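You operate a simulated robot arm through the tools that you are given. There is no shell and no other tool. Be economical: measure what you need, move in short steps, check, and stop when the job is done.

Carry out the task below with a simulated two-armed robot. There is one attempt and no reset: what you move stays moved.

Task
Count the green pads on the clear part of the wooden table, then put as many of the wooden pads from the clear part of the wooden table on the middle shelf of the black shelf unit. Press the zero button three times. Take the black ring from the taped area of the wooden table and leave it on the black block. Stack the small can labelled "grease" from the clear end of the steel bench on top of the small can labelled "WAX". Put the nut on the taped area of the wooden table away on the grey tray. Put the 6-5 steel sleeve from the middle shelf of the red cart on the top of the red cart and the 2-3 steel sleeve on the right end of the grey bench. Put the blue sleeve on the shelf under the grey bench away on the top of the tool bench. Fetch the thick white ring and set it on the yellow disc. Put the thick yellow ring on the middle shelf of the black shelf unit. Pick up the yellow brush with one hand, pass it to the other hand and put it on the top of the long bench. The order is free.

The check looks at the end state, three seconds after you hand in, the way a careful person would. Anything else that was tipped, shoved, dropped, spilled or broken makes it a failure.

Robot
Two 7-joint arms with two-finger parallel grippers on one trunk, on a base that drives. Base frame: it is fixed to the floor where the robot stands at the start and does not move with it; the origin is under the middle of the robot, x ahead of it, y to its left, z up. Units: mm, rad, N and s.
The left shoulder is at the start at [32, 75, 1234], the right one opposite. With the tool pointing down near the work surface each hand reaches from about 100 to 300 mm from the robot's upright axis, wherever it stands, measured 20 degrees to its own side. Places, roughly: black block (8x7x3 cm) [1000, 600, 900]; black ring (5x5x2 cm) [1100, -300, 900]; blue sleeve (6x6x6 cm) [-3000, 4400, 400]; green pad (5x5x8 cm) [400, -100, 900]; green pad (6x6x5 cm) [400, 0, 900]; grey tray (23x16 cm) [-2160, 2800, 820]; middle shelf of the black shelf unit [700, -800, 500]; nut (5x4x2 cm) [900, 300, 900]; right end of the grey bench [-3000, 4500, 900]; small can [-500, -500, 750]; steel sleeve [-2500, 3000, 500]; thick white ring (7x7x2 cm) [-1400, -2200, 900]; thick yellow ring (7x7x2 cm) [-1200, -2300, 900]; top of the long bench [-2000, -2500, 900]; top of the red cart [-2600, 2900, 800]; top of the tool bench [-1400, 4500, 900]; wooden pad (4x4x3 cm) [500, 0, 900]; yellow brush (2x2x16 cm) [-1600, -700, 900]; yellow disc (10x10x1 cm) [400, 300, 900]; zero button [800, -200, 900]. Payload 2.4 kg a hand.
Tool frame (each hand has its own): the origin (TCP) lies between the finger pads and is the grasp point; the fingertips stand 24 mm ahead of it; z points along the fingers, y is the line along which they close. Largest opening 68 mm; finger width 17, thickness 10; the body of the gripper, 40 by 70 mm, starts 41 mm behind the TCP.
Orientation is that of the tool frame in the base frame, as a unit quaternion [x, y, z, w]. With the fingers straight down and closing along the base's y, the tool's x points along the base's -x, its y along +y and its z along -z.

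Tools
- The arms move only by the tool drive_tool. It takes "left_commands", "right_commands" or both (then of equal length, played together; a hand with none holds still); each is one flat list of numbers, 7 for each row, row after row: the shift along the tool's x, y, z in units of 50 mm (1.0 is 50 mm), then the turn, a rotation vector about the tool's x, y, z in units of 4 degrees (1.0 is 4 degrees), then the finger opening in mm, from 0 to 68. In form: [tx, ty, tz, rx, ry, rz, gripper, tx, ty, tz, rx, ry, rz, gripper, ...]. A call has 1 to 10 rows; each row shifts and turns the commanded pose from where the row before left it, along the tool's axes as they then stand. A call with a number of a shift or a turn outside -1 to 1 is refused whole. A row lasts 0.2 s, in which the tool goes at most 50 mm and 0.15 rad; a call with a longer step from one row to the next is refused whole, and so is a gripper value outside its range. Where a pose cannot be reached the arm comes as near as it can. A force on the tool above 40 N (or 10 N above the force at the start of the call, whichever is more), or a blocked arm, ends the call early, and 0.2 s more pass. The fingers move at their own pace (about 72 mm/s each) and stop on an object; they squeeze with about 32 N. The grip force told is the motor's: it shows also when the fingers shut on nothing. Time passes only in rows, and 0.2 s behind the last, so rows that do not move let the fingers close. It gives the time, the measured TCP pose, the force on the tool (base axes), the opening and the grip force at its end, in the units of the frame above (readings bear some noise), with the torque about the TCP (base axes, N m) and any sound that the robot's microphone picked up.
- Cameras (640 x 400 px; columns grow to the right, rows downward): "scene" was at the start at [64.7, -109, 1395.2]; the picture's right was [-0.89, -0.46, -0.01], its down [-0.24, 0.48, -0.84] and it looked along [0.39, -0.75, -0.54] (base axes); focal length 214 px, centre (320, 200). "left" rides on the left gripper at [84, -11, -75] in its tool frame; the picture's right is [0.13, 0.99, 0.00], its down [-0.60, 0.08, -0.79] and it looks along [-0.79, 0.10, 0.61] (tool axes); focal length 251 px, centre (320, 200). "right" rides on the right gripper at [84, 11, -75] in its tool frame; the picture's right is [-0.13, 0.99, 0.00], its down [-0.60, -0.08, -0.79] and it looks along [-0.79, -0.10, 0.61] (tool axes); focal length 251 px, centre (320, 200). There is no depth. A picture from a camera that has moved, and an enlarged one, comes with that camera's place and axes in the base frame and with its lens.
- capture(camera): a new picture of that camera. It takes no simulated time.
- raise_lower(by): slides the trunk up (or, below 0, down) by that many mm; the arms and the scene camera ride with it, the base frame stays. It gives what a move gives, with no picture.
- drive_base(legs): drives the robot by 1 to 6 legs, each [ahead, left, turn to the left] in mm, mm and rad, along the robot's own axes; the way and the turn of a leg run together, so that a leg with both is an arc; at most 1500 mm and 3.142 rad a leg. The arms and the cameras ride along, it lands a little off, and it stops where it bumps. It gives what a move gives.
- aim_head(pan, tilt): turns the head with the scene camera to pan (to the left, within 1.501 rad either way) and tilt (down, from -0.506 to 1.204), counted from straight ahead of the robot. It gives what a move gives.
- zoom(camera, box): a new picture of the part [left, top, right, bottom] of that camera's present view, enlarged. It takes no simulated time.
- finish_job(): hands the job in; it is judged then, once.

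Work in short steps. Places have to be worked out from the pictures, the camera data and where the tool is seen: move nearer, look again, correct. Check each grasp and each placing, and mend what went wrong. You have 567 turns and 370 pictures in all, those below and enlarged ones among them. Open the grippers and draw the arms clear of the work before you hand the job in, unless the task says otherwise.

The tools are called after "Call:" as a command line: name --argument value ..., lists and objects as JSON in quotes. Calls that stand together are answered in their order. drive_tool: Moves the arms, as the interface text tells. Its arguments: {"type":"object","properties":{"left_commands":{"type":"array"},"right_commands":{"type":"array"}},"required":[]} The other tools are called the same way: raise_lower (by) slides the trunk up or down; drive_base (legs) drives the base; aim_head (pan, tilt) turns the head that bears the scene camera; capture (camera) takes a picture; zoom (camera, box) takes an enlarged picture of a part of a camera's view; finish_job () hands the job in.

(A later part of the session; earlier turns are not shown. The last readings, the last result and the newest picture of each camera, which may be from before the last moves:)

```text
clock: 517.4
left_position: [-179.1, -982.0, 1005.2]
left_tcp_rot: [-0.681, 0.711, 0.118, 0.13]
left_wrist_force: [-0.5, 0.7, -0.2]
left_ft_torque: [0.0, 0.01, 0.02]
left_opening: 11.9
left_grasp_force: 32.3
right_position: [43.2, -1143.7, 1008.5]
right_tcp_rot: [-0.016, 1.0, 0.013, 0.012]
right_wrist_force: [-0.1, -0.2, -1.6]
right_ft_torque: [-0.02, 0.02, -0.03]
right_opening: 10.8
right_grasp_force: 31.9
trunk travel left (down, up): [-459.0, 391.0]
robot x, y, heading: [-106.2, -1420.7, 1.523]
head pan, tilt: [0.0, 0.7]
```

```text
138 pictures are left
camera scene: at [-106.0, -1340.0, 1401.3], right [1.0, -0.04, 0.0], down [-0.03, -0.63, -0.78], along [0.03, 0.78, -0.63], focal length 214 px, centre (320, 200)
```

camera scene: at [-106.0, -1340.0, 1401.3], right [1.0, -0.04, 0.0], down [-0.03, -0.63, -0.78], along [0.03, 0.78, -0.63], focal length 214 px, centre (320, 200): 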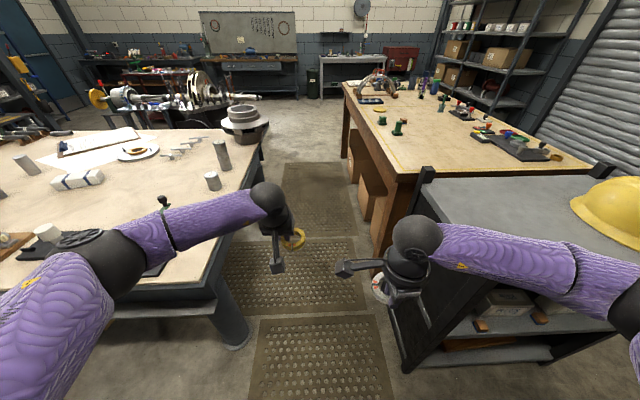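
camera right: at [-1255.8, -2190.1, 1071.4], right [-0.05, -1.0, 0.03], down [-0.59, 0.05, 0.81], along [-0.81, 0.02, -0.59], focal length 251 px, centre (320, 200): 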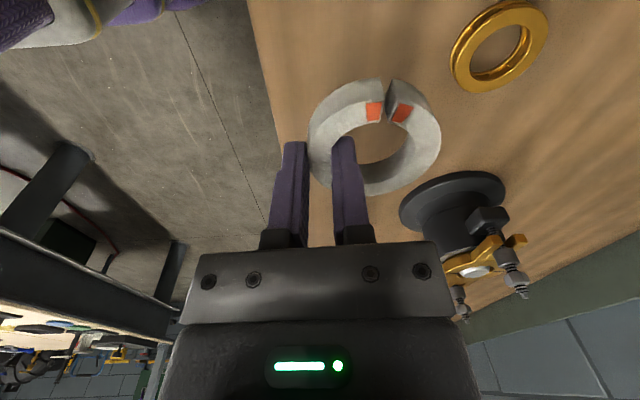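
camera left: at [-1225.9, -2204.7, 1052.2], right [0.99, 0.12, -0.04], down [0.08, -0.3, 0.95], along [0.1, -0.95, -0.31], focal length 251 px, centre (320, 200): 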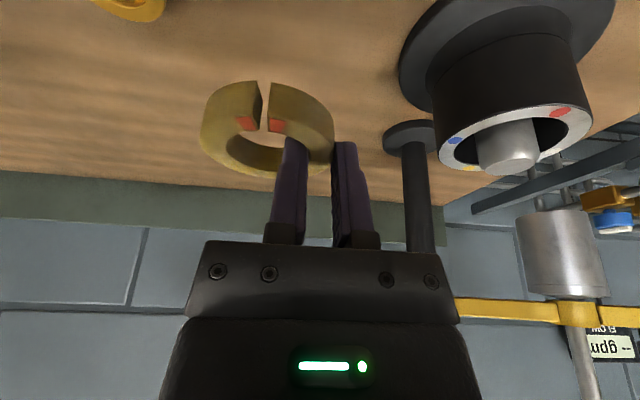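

Blocked again — likely my right elbow at the shelf post. Step back left, reverse, raise the trunk, then look.

Call:
drive_base --legs '[[0, 60, 0], [-180, 0, 0.04]]'

Call:
raise_lower --by 150

Call:
aim_head --pan -0.7 --tilt 0.7

Call:
capture --camera "scene"

```text
clock: 518.1
left_position: [-175.6, -955.1, 988.3]
left_tcp_rot: [-0.671, 0.724, 0.1, 0.122]
left_wrist_force: [0.5, 0.3, -0.7]
left_ft_torque: [-0.01, -0.02, -0.02]
left_opening: 11.8
left_grasp_force: 31.7
right_position: [40.5, -1106.0, 993.7]
right_tcp_rot: [-0.017, 1.0, -0.007, 0.01]
right_wrist_force: [0.6, 0.9, -0.8]
right_ft_torque: [0.01, -0.01, -0.01]
right_opening: 10.9
right_grasp_force: 31.7
trunk travel left (down, up): [-459.0, 391.0]
robot x, y, heading: [-112.1, -1421.3, 1.528]
head pan, tilt: [0.0, 0.7]
stopped in leg 1: the robot was blocked; the commanded pose is now the measured one
```

```text
clock: 518.4
left_position: [-164.8, -947.2, 983.2]
left_tcp_rot: [-0.659, 0.737, 0.089, 0.123]
left_wrist_force: [0.7, 1.1, -0.6]
left_ft_torque: [-0.03, 0.04, 0.0]
left_opening: 11.6
left_grasp_force: 31.6
right_position: [40.1, -1087.3, 989.0]
right_tcp_rot: [-0.017, 1.0, -0.017, 0.009]
right_wrist_force: [0.1, 0.6, -1.4]
right_ft_torque: [-0.04, 0.0, -0.01]
right_opening: 10.9
right_grasp_force: 31.9
trunk travel left (down, up): [-461.0, 389.0]
robot x, y, heading: [-112.2, -1420.9, 1.529]
head pan, tilt: [0.0, 0.7]
stopped: the arm was blocked; the commanded pose is now the measured one
```

```text
clock: 519.5
left_position: [-167.7, -948.2, 984.3]
left_tcp_rot: [-0.659, 0.737, 0.089, 0.123]
left_wrist_force: [-1.0, 0.2, -1.5]
left_ft_torque: [0.0, -0.03, 0.03]
left_opening: 11.3
left_grasp_force: 32.1
right_position: [39.6, -1090.7, 990.4]
right_tcp_rot: [-0.017, 1.0, -0.015, 0.01]
right_wrist_force: [-0.6, 0.8, -1.0]
right_ft_torque: [-0.02, 0.0, -0.03]
right_opening: 10.6
right_grasp_force: 31.5
trunk travel left (down, up): [-461.0, 389.0]
robot x, y, heading: [-116.0, -1417.7, 1.528]
head pan, tilt: [-0.7, 0.7]
```

```text
137 pictures are left
camera scene: at [-58.0, -1362.2, 1403.1], right [0.74, -0.68, -0.01], down [-0.44, -0.46, -0.78], along [0.52, 0.58, -0.63], focal length 214 px, centre (320, 200)
```

scene: 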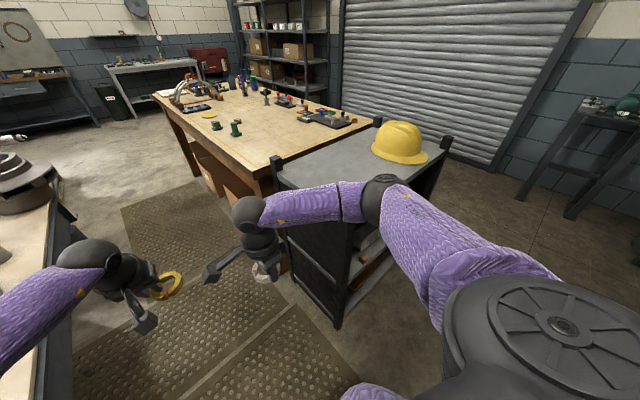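

The right elbow seems to be inside the shelf opening; pull straight back out.

Call:
drive_base --legs '[[-80, 0, 0]]'

Call:
capture --camera "scene"

```text
clock: 520.2
left_position: [-135.7, -948.6, 970.9]
left_tcp_rot: [-0.622, 0.77, 0.063, 0.129]
left_wrist_force: [1.2, 0.7, -0.2]
left_ft_torque: [-0.01, 0.0, 0.0]
left_opening: 11.0
left_grasp_force: 31.7
right_position: [41.0, -1064.5, 974.4]
right_tcp_rot: [-0.018, 0.999, -0.035, 0.008]
right_wrist_force: [0.3, -0.4, -1.0]
right_ft_torque: [-0.02, -0.01, 0.01]
right_opening: 11.0
right_grasp_force: 31.6
trunk travel left (down, up): [-461.0, 389.0]
robot x, y, heading: [-112.4, -1425.6, 1.528]
head pan, tilt: [-0.7, 0.7]
stopped in leg 1: the robot was blocked; the commanded pose is now the measured one
```

```text
136 pictures are left
camera scene: at [-56.8, -1366.4, 1402.9], right [0.74, -0.68, -0.01], down [-0.44, -0.46, -0.77], along [0.52, 0.58, -0.63], focal length 214 px, centre (320, 200)
```

scene: 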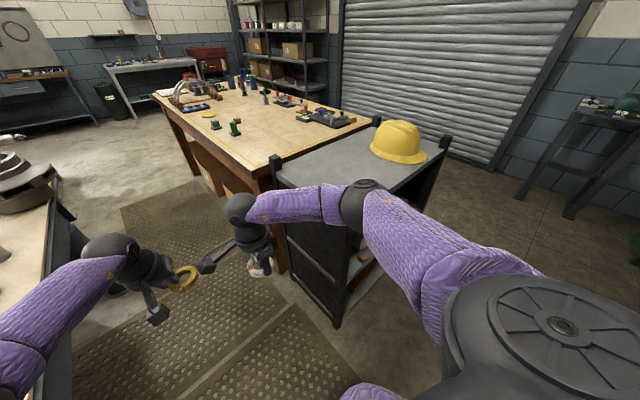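

Call:
aim_head --pan 0.9 --tilt 0.8

Call:
capture --camera "scene"

Call:
aim_head --pan -1.5 --tilt 0.9

Call:
capture --camera "scene"

```text
clock: 521.9
left_position: [-138.7, -948.0, 971.8]
left_tcp_rot: [-0.623, 0.769, 0.064, 0.13]
left_wrist_force: [0.4, -0.7, 0.9]
left_ft_torque: [-0.02, 0.0, -0.01]
left_opening: 11.7
left_grasp_force: 32.6
right_position: [40.1, -1064.7, 976.3]
right_tcp_rot: [-0.018, 0.999, -0.034, 0.008]
right_wrist_force: [0.8, -0.6, -1.0]
right_ft_torque: [0.0, -0.02, 0.04]
right_opening: 10.6
right_grasp_force: 31.4
trunk travel left (down, up): [-461.0, 389.0]
robot x, y, heading: [-116.5, -1425.8, 1.533]
head pan, tilt: [0.901, 0.799]
```

```text
135 pictures are left
camera scene: at [-176.6, -1377.7, 1394.5], right [0.66, 0.76, 0.02], down [0.54, -0.46, -0.71], along [-0.53, 0.47, -0.71], focal length 214 px, centre (320, 200)
```

scene: 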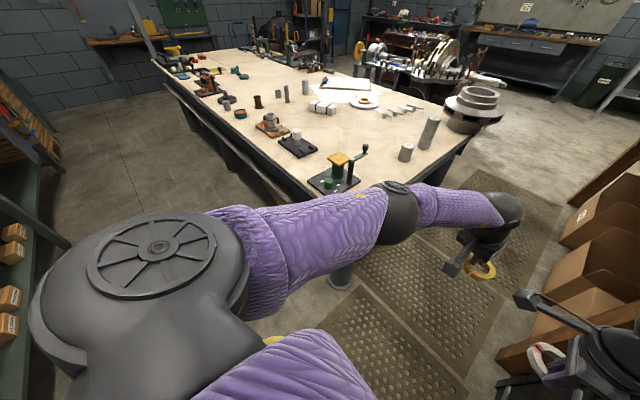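

```text
clock: 524.1
left_position: [-139.4, -948.6, 972.4]
left_tcp_rot: [-0.623, 0.769, 0.063, 0.13]
left_wrist_force: [0.5, 0.5, -0.5]
left_ft_torque: [0.0, -0.01, -0.02]
left_opening: 11.3
left_grasp_force: 32.3
right_position: [40.1, -1064.0, 976.5]
right_tcp_rot: [-0.017, 0.999, -0.034, 0.008]
right_wrist_force: [0.6, 0.0, -0.4]
right_ft_torque: [0.01, 0.0, -0.01]
right_opening: 10.7
right_grasp_force: 32.3
trunk travel left (down, up): [-461.0, 389.0]
robot x, y, heading: [-114.1, -1423.4, 1.53]
head pan, tilt: [-1.499, 0.901]
```

```text
134 pictures are left
camera scene: at [-40.2, -1428.3, 1385.7], right [0.03, -1.0, -0.02], down [-0.78, -0.01, -0.62], along [0.62, 0.03, -0.78], focal length 214 px, centre (320, 200)
```

scene: 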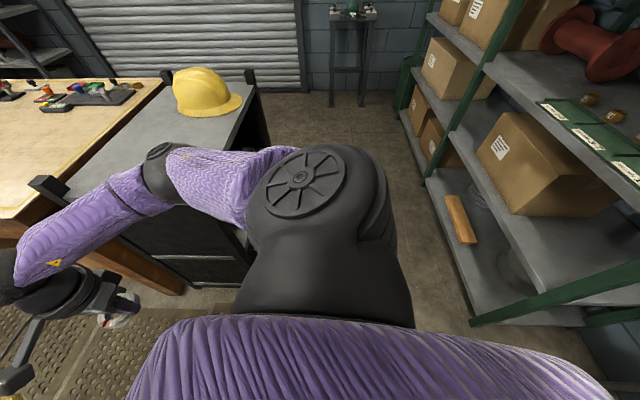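

Try lifting the right hand with the arm itself to free the elbow.

Call:
drive_tool --right_commands '[0, 0, -0.5, 0, 0, 0, 3, 0, 0, -0.5, 0, 0, 0, 3, 0, 0, -0.5, 0, 0, 0, 3, 0, 0, 0, 0, 0, 0, 3]'

Call:
capture --camera "scene"

```text
clock: 524.4
left_position: [-124.4, -948.5, 966.1]
left_tcp_rot: [-0.605, 0.784, 0.049, 0.132]
left_wrist_force: [0.0, 0.2, -0.4]
left_ft_torque: [-0.01, 0.01, 0.03]
left_opening: 11.6
left_grasp_force: 31.6
right_position: [38.3, -1050.6, 977.9]
right_tcp_rot: [-0.025, 0.999, -0.042, 0.004]
right_wrist_force: [-0.1, 0.0, -0.3]
right_ft_torque: [-0.05, -0.01, -0.01]
right_opening: 10.8
right_grasp_force: 31.6
trunk travel left (down, up): [-461.0, 389.0]
robot x, y, heading: [-114.5, -1431.8, 1.528]
head pan, tilt: [-1.499, 0.901]
stopped in row 1 (left hand): the arm was blocked; the commanded pose is now the measured one
```

```text
133 pictures are left
camera scene: at [-39.5, -1427.1, 1385.6], right [0.03, -1.0, -0.02], down [-0.78, -0.01, -0.62], along [0.62, 0.03, -0.78], focal length 214 px, centre (320, 200)
```

scene: 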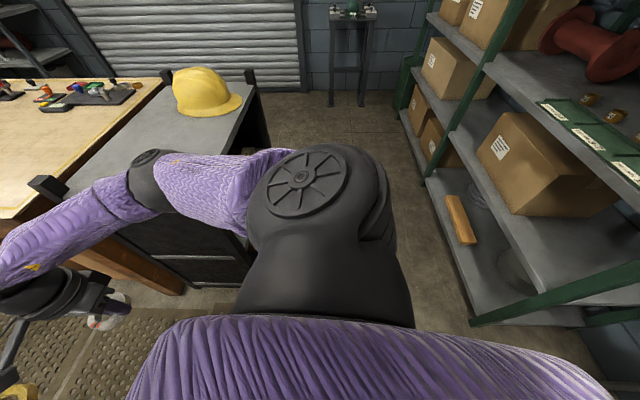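

The left arm is the blocked one. Try lifting the left hand.

Call:
drive_tool --left_commands '[0, 0, -0.3, 0, 0, 0, 3, 0, 0, -0.3, 0, 0, 0, 3]'

Call:
aim_head --pan 0.5 --tilt 1.2

Call:
capture --camera "scene"

```text
clock: 524.7
left_position: [-119.7, -949.8, 967.6]
left_tcp_rot: [-0.592, 0.794, 0.039, 0.135]
left_wrist_force: [0.3, 0.1, -1.3]
left_ft_torque: [0.02, 0.01, 0.03]
left_opening: 11.3
left_grasp_force: 32.0
right_position: [32.8, -1037.3, 972.2]
right_tcp_rot: [-0.039, 0.998, -0.053, 0.0]
right_wrist_force: [0.6, 1.1, -1.0]
right_ft_torque: [0.01, 0.01, -0.03]
right_opening: 10.7
right_grasp_force: 31.2
trunk travel left (down, up): [-461.0, 389.0]
robot x, y, heading: [-112.8, -1427.8, 1.527]
head pan, tilt: [-1.499, 0.901]
stopped in row 1 (left hand): the arm was blocked; the commanded pose is now the measured one
```

```text
clock: 526.7
left_position: [-120.7, -950.7, 968.6]
left_tcp_rot: [-0.594, 0.792, 0.039, 0.134]
left_wrist_force: [-0.3, -0.6, -0.1]
left_ft_torque: [0.01, 0.01, 0.02]
left_opening: 11.2
left_grasp_force: 31.8
right_position: [34.2, -1039.4, 972.0]
right_tcp_rot: [-0.038, 0.998, -0.05, 0.001]
right_wrist_force: [-0.2, -1.2, -0.5]
right_ft_torque: [0.0, 0.03, 0.03]
right_opening: 10.7
right_grasp_force: 31.6
trunk travel left (down, up): [-461.0, 389.0]
robot x, y, heading: [-111.0, -1428.0, 1.523]
head pan, tilt: [0.499, 1.201]
```

```text
132 pictures are left
camera scene: at [-140.2, -1379.7, 1366.8], right [0.9, 0.44, 0.01], down [0.41, -0.83, -0.38], along [-0.16, 0.35, -0.93], focal length 214 px, centre (320, 200)
```

scene: 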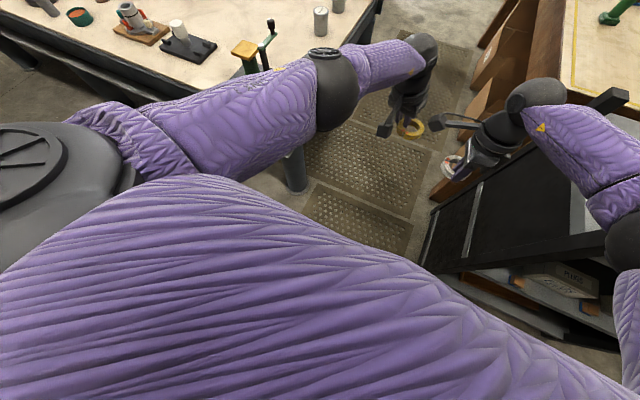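

Test a small forward base motion to see what is free.

Call:
drive_base --legs '[[30, 0, 0]]'

```text
clock: 527.4
left_position: [-132.4, -950.1, 958.0]
left_tcp_rot: [-0.601, 0.789, 0.024, 0.124]
left_wrist_force: [0.8, 0.2, -0.4]
left_ft_torque: [-0.02, -0.01, 0.0]
left_opening: 11.6
left_grasp_force: 32.3
right_position: [11.6, -1017.1, 962.1]
right_tcp_rot: [-0.087, 0.994, -0.065, -0.011]
right_wrist_force: [0.4, 0.0, -0.1]
right_ft_torque: [-0.01, -0.05, -0.01]
right_opening: 10.7
right_grasp_force: 31.6
trunk travel left (down, up): [-461.0, 389.0]
robot x, y, heading: [-116.3, -1419.4, 1.524]
head pan, tilt: [0.499, 1.201]
stopped in leg 1: the robot was blocked; the commanded pose is now the measured one
```

Call:
capture --camera "left"

Call:
capture --camera "right"

Call:
aim_head --pan 0 --tilt 0.9

Call:
capture --camera "scene"

```text
131 pictures are left
camera left: at [-155.7, -1045.6, 1012.8], right [-0.98, 0.15, -0.14], down [-0.06, 0.44, 0.89], along [0.2, 0.88, -0.42], focal length 251 px, centre (320, 200)
```

left: 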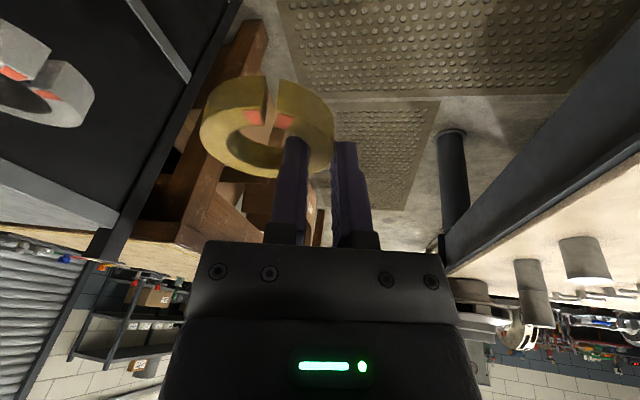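

```text
130 pictures are left
camera right: at [-73.8, -1010.9, 1036.9], right [-0.05, 0.99, -0.13], down [0.62, 0.13, 0.78], along [0.79, -0.04, -0.62], focal length 251 px, centre (320, 200)
```

right: 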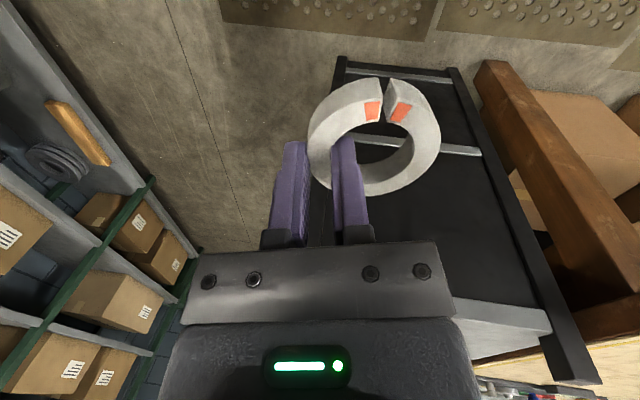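

```text
clock: 528.3
left_position: [-130.1, -948.3, 958.5]
left_tcp_rot: [-0.601, 0.79, 0.025, 0.123]
left_wrist_force: [0.3, -0.4, -0.8]
left_ft_torque: [0.01, 0.01, 0.01]
left_opening: 11.3
left_grasp_force: 31.9
right_position: [12.7, -1018.5, 961.9]
right_tcp_rot: [-0.086, 0.994, -0.064, -0.011]
right_wrist_force: [0.3, -0.2, -1.1]
right_ft_torque: [-0.03, 0.02, -0.03]
right_opening: 10.7
right_grasp_force: 31.4
trunk travel left (down, up): [-461.0, 389.0]
robot x, y, heading: [-110.7, -1418.3, 1.534]
head pan, tilt: [0.0, 0.901]
```

```text
129 pictures are left
camera scene: at [-112.2, -1350.1, 1387.1], right [1.0, -0.04, 0.0], down [-0.03, -0.77, -0.64], along [0.03, 0.64, -0.77], focal length 214 px, centre (320, 200)
```

scene: 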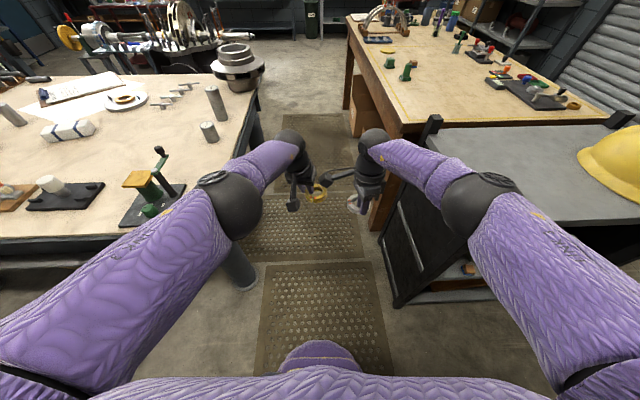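

Call:
zoom --camera "scene" --box '[240, 110, 420, 230]'

```text
3.33 times, centred on (330, 170) of scene
camera zoom: at [-112.2, -1350.1, 1387.1], right [1.0, -0.04, 0.0], down [-0.03, -0.77, -0.64], along [0.03, 0.64, -0.77], focal length 715 px, centre (287, 300)
```

zoom: 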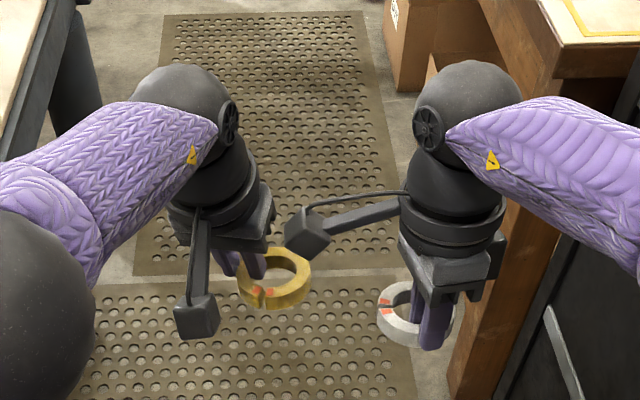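

Hands have drifted close together (right camera near the left gripper). Separate them.

Call:
drive_tool --left_commands '[0, 0.6, 0, 0, 0, 0, 3, 0, 0.6, 0, 0, 0, 0, 3]' --right_commands '[-0.6, 0, 0, 0, 0, 0, 3, -0.6, 0, 0, 0, 0, 0, 3]'

```text
clock: 528.7
left_position: [-148.6, -949.0, 953.6]
left_tcp_rot: [-0.613, 0.78, 0.02, 0.12]
left_wrist_force: [-2.1, -0.1, -0.5]
left_ft_torque: [-0.01, -0.05, -0.01]
left_opening: 11.2
left_grasp_force: 31.9
left hand out of reach, approached as far as the arm can: row 1
right_position: [6.1, -1012.4, 957.5]
right_tcp_rot: [-0.12, 0.99, -0.07, -0.021]
right_wrist_force: [-0.5, -0.4, -0.4]
right_ft_torque: [-0.02, -0.05, 0.03]
right_opening: 10.6
right_grasp_force: 31.8
trunk travel left (down, up): [-461.0, 389.0]
robot x, y, heading: [-115.1, -1418.3, 1.522]
head pan, tilt: [0.0, 0.901]
stopped in row 1 (right hand): the arm was blocked; the commanded pose is now the measured one
```

Right arm resists; try rotating its wrist back toward the normal orientation.

Call:
drive_tool --right_commands '[0, 0, 0, 0, 0, -1, 3, 0, 0, 0, 0, 0, -1, 3, 0, 0, 0, 0, 0, -1, 3]'

Call:
aim_head --pan -1.2 --tilt 1.1

Call:
capture --camera "scene"

```text
clock: 529.0
left_position: [-152.6, -951.4, 949.2]
left_tcp_rot: [-0.621, 0.775, 0.012, 0.116]
left_wrist_force: [0.1, 0.2, -0.6]
left_ft_torque: [0.0, 0.0, -0.01]
left_opening: 11.5
left_grasp_force: 31.8
right_position: [-6.8, -1011.9, 954.5]
right_tcp_rot: [-0.164, 0.983, -0.075, -0.029]
right_wrist_force: [-1.7, 0.2, 0.1]
right_ft_torque: [-0.04, -0.02, 0.02]
right_opening: 10.7
right_grasp_force: 31.7
trunk travel left (down, up): [-461.0, 389.0]
robot x, y, heading: [-113.0, -1421.2, 1.526]
head pan, tilt: [0.0, 0.901]
stopped in row 1 (right hand): the arm was blocked; the commanded pose is now the measured one
```

```text
clock: 530.4
left_position: [-150.5, -951.3, 949.3]
left_tcp_rot: [-0.62, 0.776, 0.012, 0.115]
left_wrist_force: [-0.1, 0.1, -0.2]
left_ft_torque: [0.0, -0.01, -0.04]
left_opening: 11.4
left_grasp_force: 31.7
right_position: [-4.6, -1011.8, 953.9]
right_tcp_rot: [-0.161, 0.984, -0.074, -0.029]
right_wrist_force: [0.4, -0.2, -0.6]
right_ft_torque: [-0.01, -0.03, 0.01]
right_opening: 10.7
right_grasp_force: 31.7
trunk travel left (down, up): [-461.0, 389.0]
robot x, y, heading: [-113.7, -1422.9, 1.53]
head pan, tilt: [-1.201, 1.1]
```

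```text
127 pictures are left
camera scene: at [-55.7, -1404.9, 1372.2], right [0.32, -0.95, -0.02], down [-0.84, -0.28, -0.46], along [0.43, 0.16, -0.89], focal length 214 px, centre (320, 200)
```

scene: 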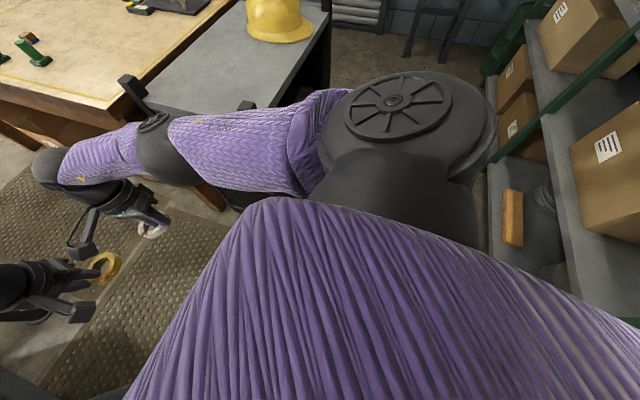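

Test lowering the trunk slightly to find what is jammed.

Call:
raise_lower --by -40

```text
clock: 530.7
left_position: [-155.3, -954.6, 942.2]
left_tcp_rot: [-0.625, 0.773, 0.005, 0.111]
left_wrist_force: [-0.5, 0.4, 0.8]
left_ft_torque: [0.0, 0.0, -0.03]
left_opening: 11.5
left_grasp_force: 32.1
right_position: [-7.0, -1012.7, 947.3]
right_tcp_rot: [-0.172, 0.981, -0.082, -0.034]
right_wrist_force: [-0.5, 1.2, 0.1]
right_ft_torque: [-0.05, -0.05, 0.0]
right_opening: 10.5
right_grasp_force: 31.9
trunk travel left (down, up): [-457.0, 392.0]
robot x, y, heading: [-115.3, -1422.4, 1.527]
head pan, tilt: [-1.201, 1.1]
stopped: the arm was blocked; the commanded pose is now the measured one
```

Call:
drive_tool --left_commands '[0, 0, 0, 0, 0, 0, 3, 0, 0, 0, 0, 0, 0, 3, 0, 0, 0, 0, 0, 0, 3]'

```text
clock: 531.0
left_position: [-158.4, -958.2, 938.6]
left_tcp_rot: [-0.631, 0.769, -0.003, 0.105]
left_wrist_force: [0.1, 0.2, -0.8]
left_ft_torque: [0.01, 0.03, 0.06]
left_opening: 11.3
left_grasp_force: 31.7
right_position: [-5.0, -1015.4, 944.9]
right_tcp_rot: [-0.171, 0.981, -0.09, -0.037]
right_wrist_force: [-0.6, -0.1, -0.1]
right_ft_torque: [-0.01, -0.01, 0.03]
right_opening: 10.4
right_grasp_force: 31.7
trunk travel left (down, up): [-457.0, 392.0]
robot x, y, heading: [-112.7, -1421.1, 1.528]
head pan, tilt: [-1.201, 1.1]
stopped in row 1 (right hand): the arm was blocked; the commanded pose is now the measured one
```

Call:
zoom --camera "scene" --box '[100, 60, 360, 220]'

Call:
aim_head --pan -1.5 --tilt 0.5

Call:
capture --camera "scene"

```text
2.46 times, centred on (230, 140) of scene
camera zoom: at [-56.4, -1404.4, 1368.7], right [0.32, -0.95, -0.02], down [-0.84, -0.28, -0.46], along [0.43, 0.16, -0.89], focal length 528 px, centre (542, 348)
```

zoom: 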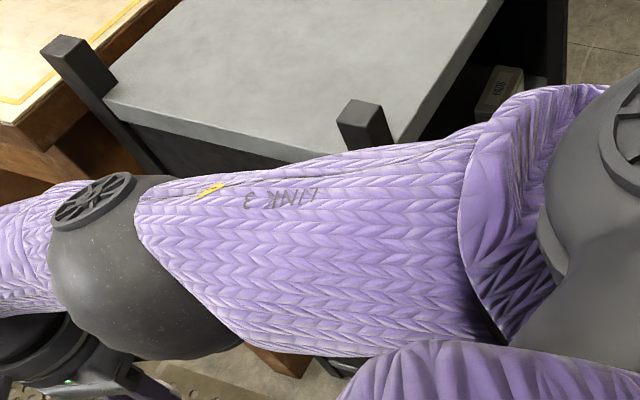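

```text
clock: 532.0
left_position: [-157.5, -957.9, 938.6]
left_tcp_rot: [-0.63, 0.769, -0.002, 0.105]
left_wrist_force: [0.5, 0.0, -0.9]
left_ft_torque: [0.0, 0.03, -0.04]
left_opening: 11.4
left_grasp_force: 31.9
right_position: [-3.8, -1014.7, 943.8]
right_tcp_rot: [-0.171, 0.98, -0.09, -0.037]
right_wrist_force: [0.6, -0.5, -0.3]
right_ft_torque: [-0.02, -0.02, -0.01]
right_opening: 10.8
right_grasp_force: 31.4
trunk travel left (down, up): [-457.0, 392.0]
robot x, y, heading: [-115.1, -1418.9, 1.529]
head pan, tilt: [-1.499, 0.499]
```

```text
125 pictures are left
camera scene: at [-24.7, -1423.2, 1416.0], right [0.03, -1.0, -0.02], down [-0.48, 0.0, -0.88], along [0.88, 0.03, -0.48], focal length 214 px, centre (320, 200)
```

scene: 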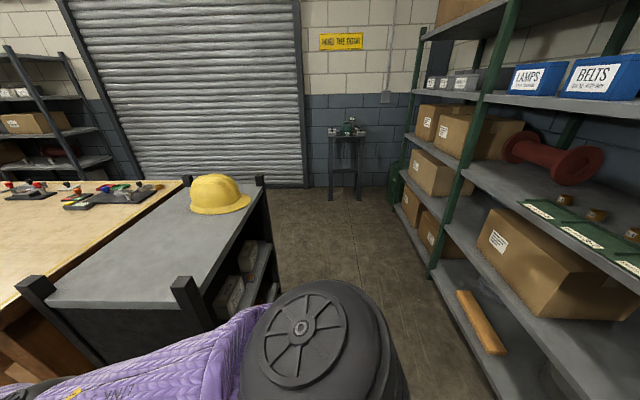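

Continue separating: move the left hand further left/up in steps (it responds).

Call:
drive_tool --left_commands '[0, 1, 0, 0, 0, 0, 3, 0, 1, 0, 0, 0, 0, 3]'

Call:
drive_tool --left_commands '[0, 1, 0, 0, 0, 0, 3, 0, 1, 0, 0, 0, 0, 3]'

Call:
aim_head --pan -0.2 --tilt 1.0

Call:
capture --camera "scene"

```text
clock: 532.5
left_position: [-196.6, -958.7, 932.6]
left_tcp_rot: [-0.662, 0.742, -0.02, 0.102]
left_wrist_force: [0.6, 0.0, -0.3]
left_ft_torque: [-0.02, 0.06, -0.02]
left_opening: 11.5
left_grasp_force: 32.5
left hand out of reach, approached as far as the arm can: row 1, 2
right_position: [0.8, -1019.6, 941.5]
right_tcp_rot: [-0.17, 0.98, -0.097, -0.04]
right_wrist_force: [-0.4, 0.7, 0.7]
right_ft_torque: [0.0, 0.02, -0.01]
right_opening: 10.7
right_grasp_force: 31.4
trunk travel left (down, up): [-457.0, 392.0]
robot x, y, heading: [-111.7, -1419.2, 1.53]
head pan, tilt: [-1.499, 0.499]
stopped in row 2 (left hand): the arm was blocked; the commanded pose is now the measured one
```

```text
clock: 532.9
left_position: [-202.3, -961.9, 927.9]
left_tcp_rot: [-0.673, 0.732, -0.036, 0.101]
left_wrist_force: [0.7, 0.6, -1.2]
left_ft_torque: [-0.01, 0.03, 0.0]
left_opening: 11.4
left_grasp_force: 32.2
left hand out of reach, approached as far as the arm can: row 1
right_position: [4.0, -1022.9, 939.7]
right_tcp_rot: [-0.17, 0.979, -0.106, -0.041]
right_wrist_force: [0.6, 0.5, -0.3]
right_ft_torque: [0.02, -0.02, 0.0]
right_opening: 10.7
right_grasp_force: 32.1
trunk travel left (down, up): [-457.0, 392.0]
robot x, y, heading: [-114.8, -1422.8, 1.526]
head pan, tilt: [-1.499, 0.499]
stopped in row 1 (left hand): the arm was blocked; the commanded pose is now the measured one
```

```text
clock: 534.4
left_position: [-205.6, -961.8, 927.4]
left_tcp_rot: [-0.672, 0.733, -0.036, 0.101]
left_wrist_force: [-0.4, 0.1, -0.8]
left_ft_torque: [0.02, 0.01, -0.05]
left_opening: 11.4
left_grasp_force: 31.9
right_position: [1.5, -1022.1, 939.1]
right_tcp_rot: [-0.171, 0.979, -0.105, -0.04]
right_wrist_force: [-0.9, 0.4, 0.2]
right_ft_torque: [0.02, 0.01, -0.01]
right_opening: 10.7
right_grasp_force: 31.1
trunk travel left (down, up): [-457.0, 392.0]
robot x, y, heading: [-113.3, -1421.8, 1.529]
head pan, tilt: [-0.201, 1.0]
```

```text
124 pictures are left
camera scene: at [-98.7, -1357.2, 1376.3], right [0.97, -0.24, 0.0], down [-0.2, -0.8, -0.56], along [0.13, 0.54, -0.83], focal length 214 px, centre (320, 200)
```

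scene: 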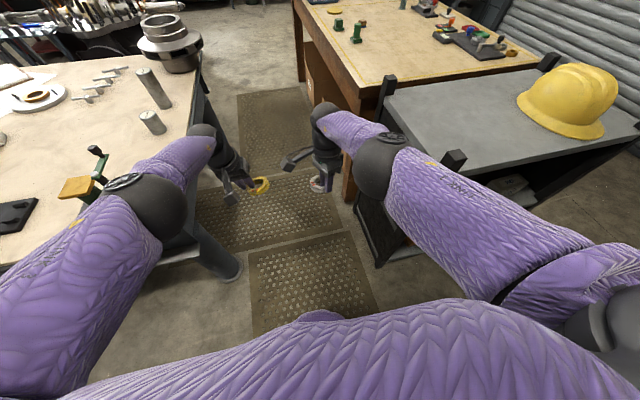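

Insight: I'm perched on the floor mat's edge (body tilted ~1.2°), which upsets both base and arms. Creep backward off it.

Call:
drive_base --legs '[[-200, 0, 0]]'

Call:
drive_base --legs '[[-200, 0, 0]]'

Call:
drive_base --legs '[[-200, 0, 0]]'

```text
clock: 536.0
left_position: [-211.1, -1137.0, 919.0]
left_tcp_rot: [-0.65, 0.752, -0.033, 0.1]
left_wrist_force: [-0.2, -0.1, -0.6]
left_ft_torque: [-0.02, 0.05, -0.01]
left_opening: 11.4
left_grasp_force: 32.3
right_position: [-6.6, -1197.9, 930.7]
right_tcp_rot: [-0.169, 0.979, -0.107, -0.041]
right_wrist_force: [0.0, -0.4, -0.2]
right_ft_torque: [-0.01, -0.03, -0.02]
right_opening: 11.0
right_grasp_force: 31.7
trunk travel left (down, up): [-457.0, 392.0]
robot x, y, heading: [-124.5, -1620.6, 1.524]
head pan, tilt: [-0.201, 1.0]
```

```text
clock: 537.6
left_position: [-223.9, -1336.7, 917.5]
left_tcp_rot: [-0.651, 0.751, -0.036, 0.102]
left_wrist_force: [0.1, 0.3, -0.5]
left_ft_torque: [-0.01, 0.01, -0.02]
left_opening: 11.1
left_grasp_force: 32.0
right_position: [-19.7, -1397.1, 931.0]
right_tcp_rot: [-0.169, 0.979, -0.107, -0.04]
right_wrist_force: [-0.6, -0.3, 0.3]
right_ft_torque: [-0.01, 0.0, 0.03]
right_opening: 10.9
right_grasp_force: 32.3
trunk travel left (down, up): [-457.0, 392.0]
robot x, y, heading: [-133.3, -1815.9, 1.521]
head pan, tilt: [-0.201, 1.0]
```

```text
clock: 539.2
left_position: [-233.6, -1534.4, 918.4]
left_tcp_rot: [-0.652, 0.751, -0.034, 0.102]
left_wrist_force: [-0.6, -0.2, -0.9]
left_ft_torque: [-0.02, 0.02, 0.0]
left_opening: 11.4
left_grasp_force: 31.9
right_position: [-28.7, -1594.5, 931.0]
right_tcp_rot: [-0.17, 0.979, -0.109, -0.04]
right_wrist_force: [0.3, 0.0, -0.8]
right_ft_torque: [-0.01, -0.02, 0.01]
right_opening: 10.6
right_grasp_force: 32.1
trunk travel left (down, up): [-457.0, 392.0]
robot x, y, heading: [-141.5, -2010.5, 1.53]
head pan, tilt: [-0.201, 1.0]
```

Freed! I overshot back; go forward 350 and look around, then restore arms.

Call:
drive_base --legs '[[350, 0, 0.04]]'

Call:
drive_tool --left_commands '[0, 0, -0.6, 0, 0, 0, 3, 0, 0, -0.6, 0, 0, 0, 3, 0, 0, 0, 0, 0, 0, 3]' --right_commands '[0, 0, -0.6, 0, 0, 0, 3, 0, 0, -0.6, 0, 0, 0, 3, 0, 0, 0, 0, 0, 0, 3]'

Call:
aim_head --pan -0.3 --tilt 0.6

Call:
capture --camera "scene"

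```text
clock: 541.5
left_position: [-244.1, -1182.6, 917.0]
left_tcp_rot: [-0.667, 0.737, -0.033, 0.102]
left_wrist_force: [0.0, 0.6, -1.0]
left_ft_torque: [0.01, 0.02, 0.05]
left_opening: 11.2
left_grasp_force: 31.8
right_position: [-37.6, -1234.7, 930.9]
right_tcp_rot: [-0.189, 0.975, -0.109, -0.037]
right_wrist_force: [0.0, -0.7, -1.0]
right_ft_torque: [-0.01, -0.04, -0.02]
right_opening: 10.8
right_grasp_force: 32.1
trunk travel left (down, up): [-457.0, 392.0]
robot x, y, heading: [-131.7, -1664.5, 1.56]
head pan, tilt: [-0.201, 1.0]
```

```text
clock: 542.2
left_position: [-256.8, -1188.7, 976.1]
left_tcp_rot: [-0.667, 0.737, -0.032, 0.103]
left_wrist_force: [-0.3, -0.4, -0.5]
left_ft_torque: [-0.01, 0.0, -0.03]
left_opening: 11.3
left_grasp_force: 32.1
right_position: [-35.8, -1220.9, 989.6]
right_tcp_rot: [-0.19, 0.975, -0.108, -0.038]
right_wrist_force: [0.0, -0.2, -1.0]
right_ft_torque: [-0.02, 0.01, 0.01]
right_opening: 10.9
right_grasp_force: 31.1
trunk travel left (down, up): [-457.0, 392.0]
robot x, y, heading: [-131.5, -1660.7, 1.567]
head pan, tilt: [-0.201, 1.0]
```

```text
clock: 543.1
left_position: [-258.3, -1188.6, 975.8]
left_tcp_rot: [-0.667, 0.737, -0.032, 0.103]
left_wrist_force: [0.5, 0.4, -0.1]
left_ft_torque: [-0.01, 0.02, -0.05]
left_opening: 11.1
left_grasp_force: 31.7
right_position: [-36.7, -1219.9, 988.6]
right_tcp_rot: [-0.189, 0.975, -0.11, -0.038]
right_wrist_force: [0.2, 0.6, -0.1]
right_ft_torque: [-0.01, 0.02, -0.03]
right_opening: 10.8
right_grasp_force: 31.4
trunk travel left (down, up): [-457.0, 392.0]
robot x, y, heading: [-132.3, -1662.6, 1.562]
head pan, tilt: [-0.3, 0.6]
```

```text
123 pictures are left
camera scene: at [-107.7, -1551.0, 1404.0], right [0.95, -0.3, 0.0], down [-0.17, -0.54, -0.82], along [0.25, 0.79, -0.57], focal length 214 px, centre (320, 200)
```

scene: 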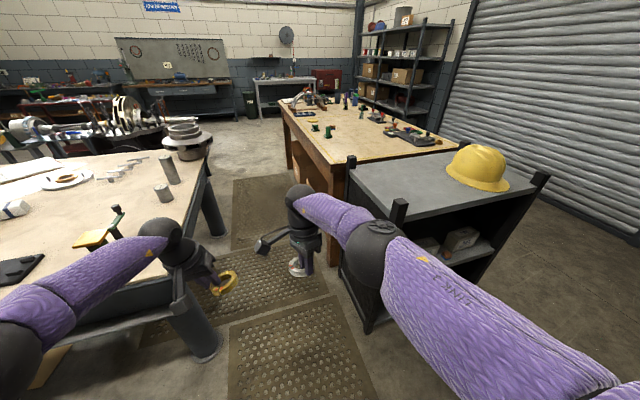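

Everything intact and arms respond. Straighten the left tool to 22° tilt and travel right to the shelf.

Call:
drive_tool --left_commands '[0, 0, 0, -0.594, -0.81, -0.174, 3, 0, 0, 0, -0.594, -0.81, -0.174, 3, 0, 0, 0, -0.594, -0.81, -0.174, 3, 0, 0, 0, -0.594, -0.81, -0.174, 3, 0, 0, 0, -0.594, -0.81, -0.174, 3, 0, 0, 0, 0, 0, 0, 3]'

Call:
drive_base --legs '[[0, -1130, 0.01]]'

Call:
aim_head --pan 0.1 --tilt 0.7

Call:
capture --camera "scene"

Call:
capture --camera "left"

```text
clock: 544.5
left_position: [-255.5, -1187.2, 976.4]
left_tcp_rot: [0.694, -0.694, -0.135, -0.135]
left_wrist_force: [0.3, 0.1, -1.2]
left_ft_torque: [0.0, 0.02, 0.01]
left_opening: 11.0
left_grasp_force: 32.3
right_position: [-36.5, -1221.2, 987.3]
right_tcp_rot: [-0.189, 0.975, -0.109, -0.038]
right_wrist_force: [-0.9, -0.7, -0.5]
right_ft_torque: [-0.05, 0.01, -0.02]
right_opening: 10.5
right_grasp_force: 31.6
trunk travel left (down, up): [-457.0, 392.0]
robot x, y, heading: [-132.4, -1662.5, 1.564]
head pan, tilt: [-0.3, 0.6]
```

```text
clock: 550.3
left_position: [875.4, -1184.1, 976.3]
left_tcp_rot: [0.701, -0.687, -0.136, -0.133]
left_wrist_force: [-0.2, -0.3, 0.1]
left_ft_torque: [-0.02, 0.0, 0.0]
left_opening: 10.9
left_grasp_force: 32.4
right_position: [1097.0, -1213.3, 989.2]
right_tcp_rot: [-0.2, 0.973, -0.109, -0.037]
right_wrist_force: [0.4, 0.0, 0.1]
right_ft_torque: [-0.01, 0.0, 0.0]
right_opening: 10.7
right_grasp_force: 32.5
trunk travel left (down, up): [-457.0, 392.0]
robot x, y, heading: [1006.6, -1654.3, 1.581]
head pan, tilt: [-0.3, 0.6]
```

```text
clock: 551.2
left_position: [876.8, -1184.3, 978.1]
left_tcp_rot: [0.701, -0.687, -0.136, -0.134]
left_wrist_force: [-0.3, 0.5, -0.4]
left_ft_torque: [0.01, 0.01, 0.01]
left_opening: 11.0
left_grasp_force: 32.6
right_position: [1097.1, -1213.5, 987.8]
right_tcp_rot: [-0.199, 0.973, -0.108, -0.037]
right_wrist_force: [0.3, -0.3, -0.2]
right_ft_torque: [0.01, 0.01, 0.0]
right_opening: 10.9
right_grasp_force: 32.0
trunk travel left (down, up): [-457.0, 392.0]
robot x, y, heading: [1011.6, -1657.6, 1.589]
head pan, tilt: [0.099, 0.7]
```

```text
122 pictures are left
camera scene: at [997.4, -1544.5, 1395.4], right [0.99, 0.11, 0.0], down [0.07, -0.64, -0.76], along [-0.09, 0.76, -0.64], focal length 214 px, centre (320, 200)
```

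scene: 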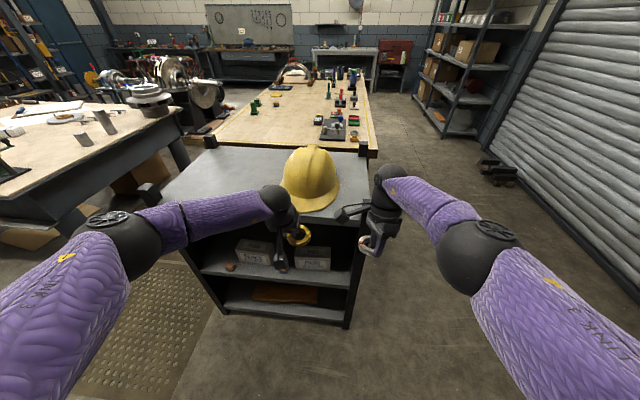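

```text
121 pictures are left
camera left: at [888.8, -1290.2, 1015.1], right [-0.99, -0.14, -0.05], down [-0.08, 0.26, 0.96], along [-0.12, 0.95, -0.27], focal length 251 px, centre (320, 200)
```

left: 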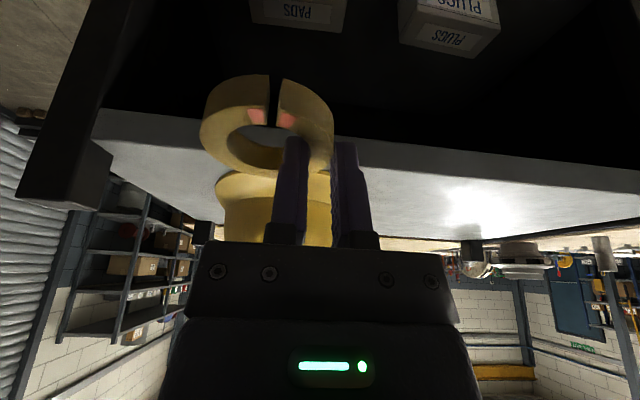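

Lower the trunk to shelf level and look at the right part of the middle shelf.

Call:
raise_lower --by -395

Call:
aim_head --pan 0 --tilt 0.6

Call:
capture --camera "scene"

Call:
capture --camera "right"

```text
clock: 555.0
left_position: [874.8, -1183.2, 581.5]
left_tcp_rot: [0.702, -0.687, -0.136, -0.133]
left_wrist_force: [-0.1, -1.2, -0.6]
left_ft_torque: [0.02, 0.0, 0.02]
left_opening: 11.1
left_grasp_force: 31.8
right_position: [1097.6, -1213.5, 592.6]
right_tcp_rot: [-0.2, 0.973, -0.109, -0.036]
right_wrist_force: [0.1, 0.3, -0.7]
right_ft_torque: [0.01, -0.01, -0.01]
right_opening: 10.7
right_grasp_force: 32.0
trunk travel left (down, up): [-62.0, 787.0]
robot x, y, heading: [1010.4, -1653.5, 1.587]
head pan, tilt: [0.099, 0.7]
```

```text
clock: 555.7
left_position: [876.8, -1184.5, 582.1]
left_tcp_rot: [0.701, -0.687, -0.136, -0.133]
left_wrist_force: [0.4, -0.2, -0.2]
left_ft_torque: [-0.01, 0.0, 0.01]
left_opening: 10.9
left_grasp_force: 31.6
right_position: [1096.9, -1212.8, 593.7]
right_tcp_rot: [-0.2, 0.973, -0.108, -0.037]
right_wrist_force: [0.9, 0.8, -0.1]
right_ft_torque: [-0.03, -0.01, 0.01]
right_opening: 10.5
right_grasp_force: 31.4
trunk travel left (down, up): [-62.0, 787.0]
robot x, y, heading: [1010.5, -1657.7, 1.583]
head pan, tilt: [0.0, 0.6]
```

```text
120 pictures are left
camera scene: at [1004.3, -1449.4, 1001.8], right [1.0, 0.02, 0.0], down [0.01, -0.57, -0.82], along [-0.01, 0.82, -0.57], focal length 214 px, centre (320, 200)
```

scene: 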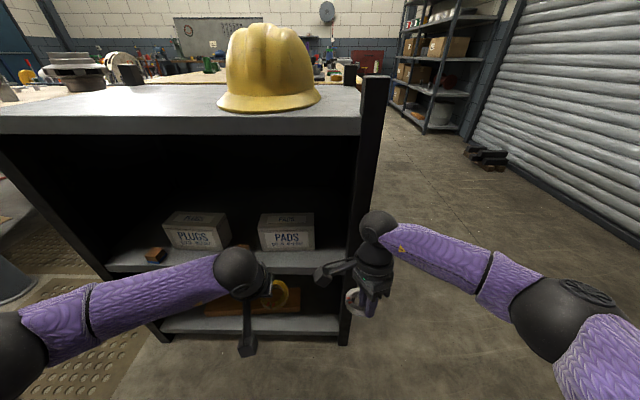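

```text
119 pictures are left
camera right: at [1017.5, -1217.2, 673.7], right [-0.27, 0.94, -0.21], down [0.61, 0.34, 0.72], along [0.75, 0.07, -0.66], focal length 251 px, centre (320, 200)
```

right: 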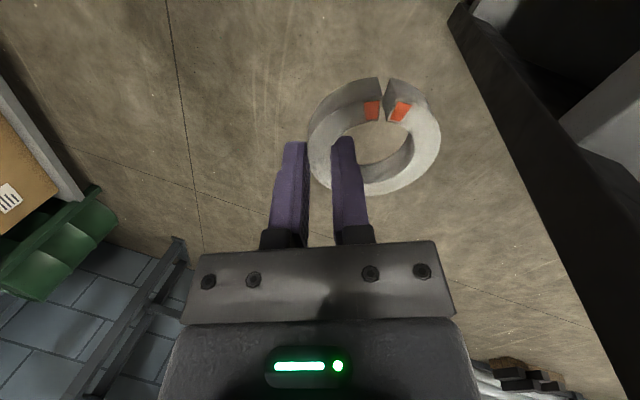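

White ring still well held. Place yellow at ≈(1030,−1018): base right 110, forward 100.

Call:
drive_base --legs '[[0, -112, -0.012], [95, 0, 0]]'

Call:
capture --camera "left"

Call:
capture --camera "scene"

```text
clock: 557.6
left_position: [993.3, -1088.0, 581.1]
left_tcp_rot: [0.698, -0.691, -0.136, -0.134]
left_wrist_force: [1.0, 0.2, -0.6]
left_ft_torque: [-0.01, 0.0, 0.0]
left_opening: 11.4
left_grasp_force: 31.5
right_position: [1213.4, -1117.7, 592.4]
right_tcp_rot: [-0.193, 0.974, -0.109, -0.037]
right_wrist_force: [0.4, -0.3, 0.1]
right_ft_torque: [0.0, 0.02, 0.02]
right_opening: 10.8
right_grasp_force: 31.7
trunk travel left (down, up): [-62.0, 787.0]
robot x, y, heading: [1120.9, -1559.0, 1.575]
head pan, tilt: [0.0, 0.6]
```

```text
118 pictures are left
camera left: at [1005.3, -1193.4, 620.1], right [-0.99, -0.13, -0.05], down [-0.08, 0.26, 0.96], along [-0.11, 0.96, -0.27], focal length 251 px, centre (320, 200)
```

left: 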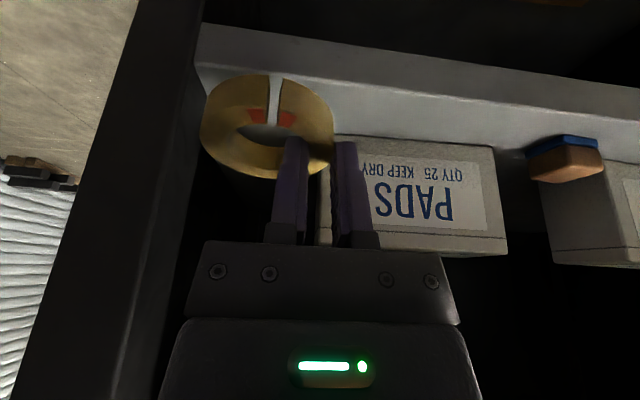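

```text
117 pictures are left
camera scene: at [1118.9, -1353.8, 1001.9], right [1.0, 0.0, 0.0], down [0.0, -0.57, -0.82], along [0.0, 0.82, -0.57], focal length 214 px, centre (320, 200)
```

scene: 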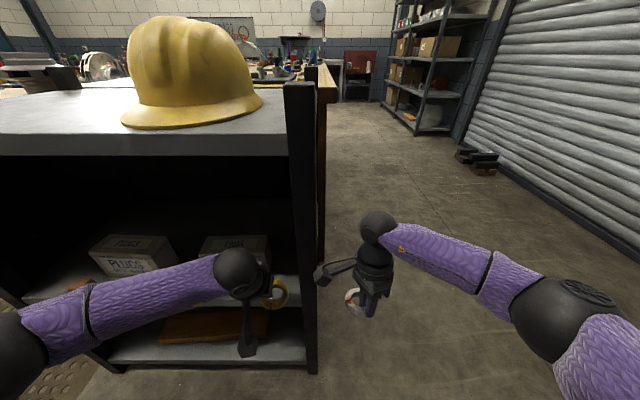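

Move the right hand a bit further right, then base forward 60.

Call:
drive_tool --right_commands '[-0.9, 0, 0, 0, 0, 0, 3, -0.3, 0, 0, 0, 0, 0, 3]'

Call:
drive_base --legs '[[58, 0, 0]]'

Call:
drive_tool --left_commands '[-0.1, 0.04, 0.04, 0, 0, 0, 3, 0.2, 0, 0.55, 0, 0, 0, 3, 0, 0, 0, 0, 0, 0, 3]'

Call:
capture --camera "left"

```text
clock: 558.2
left_position: [994.0, -1088.1, 582.0]
left_tcp_rot: [0.697, -0.691, -0.137, -0.135]
left_wrist_force: [0.1, 0.0, -0.5]
left_ft_torque: [0.01, 0.01, -0.04]
left_opening: 11.2
left_grasp_force: 31.8
right_position: [1270.8, -1096.3, 587.5]
right_tcp_rot: [-0.193, 0.974, -0.109, -0.037]
right_wrist_force: [0.2, 0.2, -0.3]
right_ft_torque: [0.02, 0.01, 0.01]
right_opening: 10.8
right_grasp_force: 31.2
trunk travel left (down, up): [-62.0, 787.0]
robot x, y, heading: [1121.8, -1555.1, 1.576]
head pan, tilt: [0.0, 0.6]
```

```text
clock: 559.2
left_position: [995.8, -1029.0, 582.6]
left_tcp_rot: [0.698, -0.691, -0.135, -0.134]
left_wrist_force: [0.2, 0.6, 0.0]
left_ft_torque: [-0.01, 0.0, 0.04]
left_opening: 11.1
left_grasp_force: 32.6
right_position: [1270.0, -1037.5, 585.8]
right_tcp_rot: [-0.193, 0.974, -0.109, -0.038]
right_wrist_force: [0.1, 0.5, -0.6]
right_ft_torque: [-0.01, 0.01, 0.0]
right_opening: 10.9
right_grasp_force: 32.3
trunk travel left (down, up): [-62.0, 787.0]
robot x, y, heading: [1124.3, -1498.9, 1.573]
head pan, tilt: [0.0, 0.6]
```

```text
clock: 560.0
left_position: [991.1, -1023.4, 551.1]
left_tcp_rot: [0.697, -0.691, -0.135, -0.134]
left_wrist_force: [0.1, -0.1, 0.0]
left_ft_torque: [-0.02, 0.02, 0.0]
left_opening: 11.3
left_grasp_force: 31.7
right_position: [1270.1, -1036.8, 586.4]
right_tcp_rot: [-0.194, 0.974, -0.108, -0.037]
right_wrist_force: [1.0, 0.4, -1.6]
right_ft_torque: [0.02, 0.01, -0.01]
right_opening: 10.5
right_grasp_force: 31.6
trunk travel left (down, up): [-62.0, 787.0]
robot x, y, heading: [1123.5, -1495.9, 1.576]
head pan, tilt: [0.0, 0.6]
```

```text
116 pictures are left
camera left: at [1002.3, -1129.2, 589.5], right [-0.99, -0.13, -0.05], down [-0.08, 0.26, 0.96], along [-0.11, 0.96, -0.27], focal length 251 px, centre (320, 200)
```

left: 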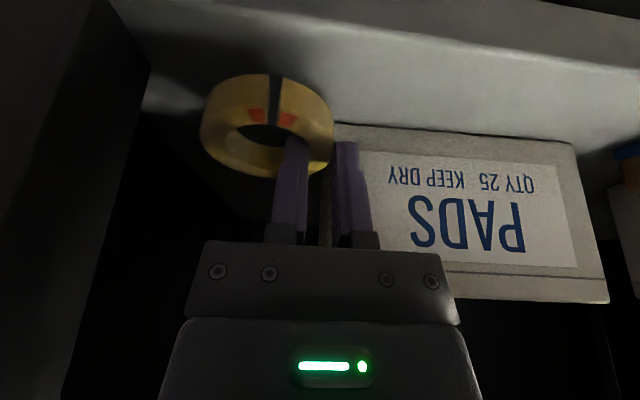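

Clear on both sides. Lower gently to contact.

Call:
drive_tool --left_commands '[0.12, 0, 0.3, 0, 0, 0, 3, 0.04, 0, 0.09, 0, 0, 0, 3, 0.04, 0, 0.09, 0, 0, 0, 3, 0, 0, 0, 0, 0, 0, 3]'

Call:
capture --camera "left"

```text
clock: 560.8
left_position: [992.3, -1021.4, 531.4]
left_tcp_rot: [0.698, -0.689, -0.14, -0.139]
left_wrist_force: [-1.5, -6.1, 24.3]
left_ft_torque: [-0.47, 0.0, -0.04]
left_opening: 11.7
left_grasp_force: 32.0
right_position: [1270.2, -1039.4, 587.0]
right_tcp_rot: [-0.194, 0.975, -0.107, -0.037]
right_wrist_force: [-0.1, -0.5, -1.3]
right_ft_torque: [0.0, -0.01, 0.02]
right_opening: 10.5
right_grasp_force: 31.6
trunk travel left (down, up): [-62.0, 787.0]
robot x, y, heading: [1123.1, -1498.5, 1.573]
head pan, tilt: [0.0, 0.6]
stopped in row 4 (left hand): the force on the tool passed its limit at 41 N (the readings are from after the stop); the commanded pose is now the measured one
```

```text
115 pictures are left
camera left: at [1003.2, -1127.2, 567.9], right [-0.99, -0.13, -0.05], down [-0.08, 0.25, 0.96], along [-0.11, 0.96, -0.26], focal length 251 px, centre (320, 200)
```

left: 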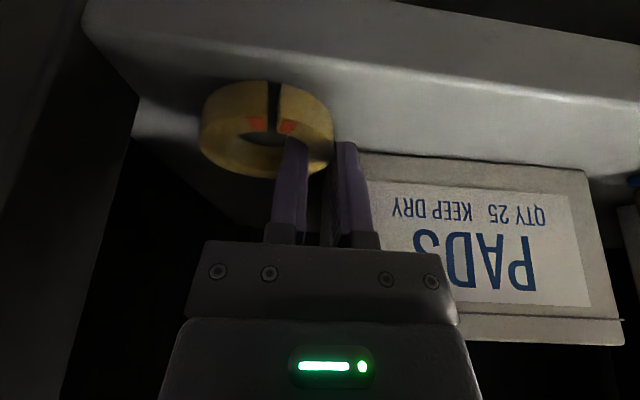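

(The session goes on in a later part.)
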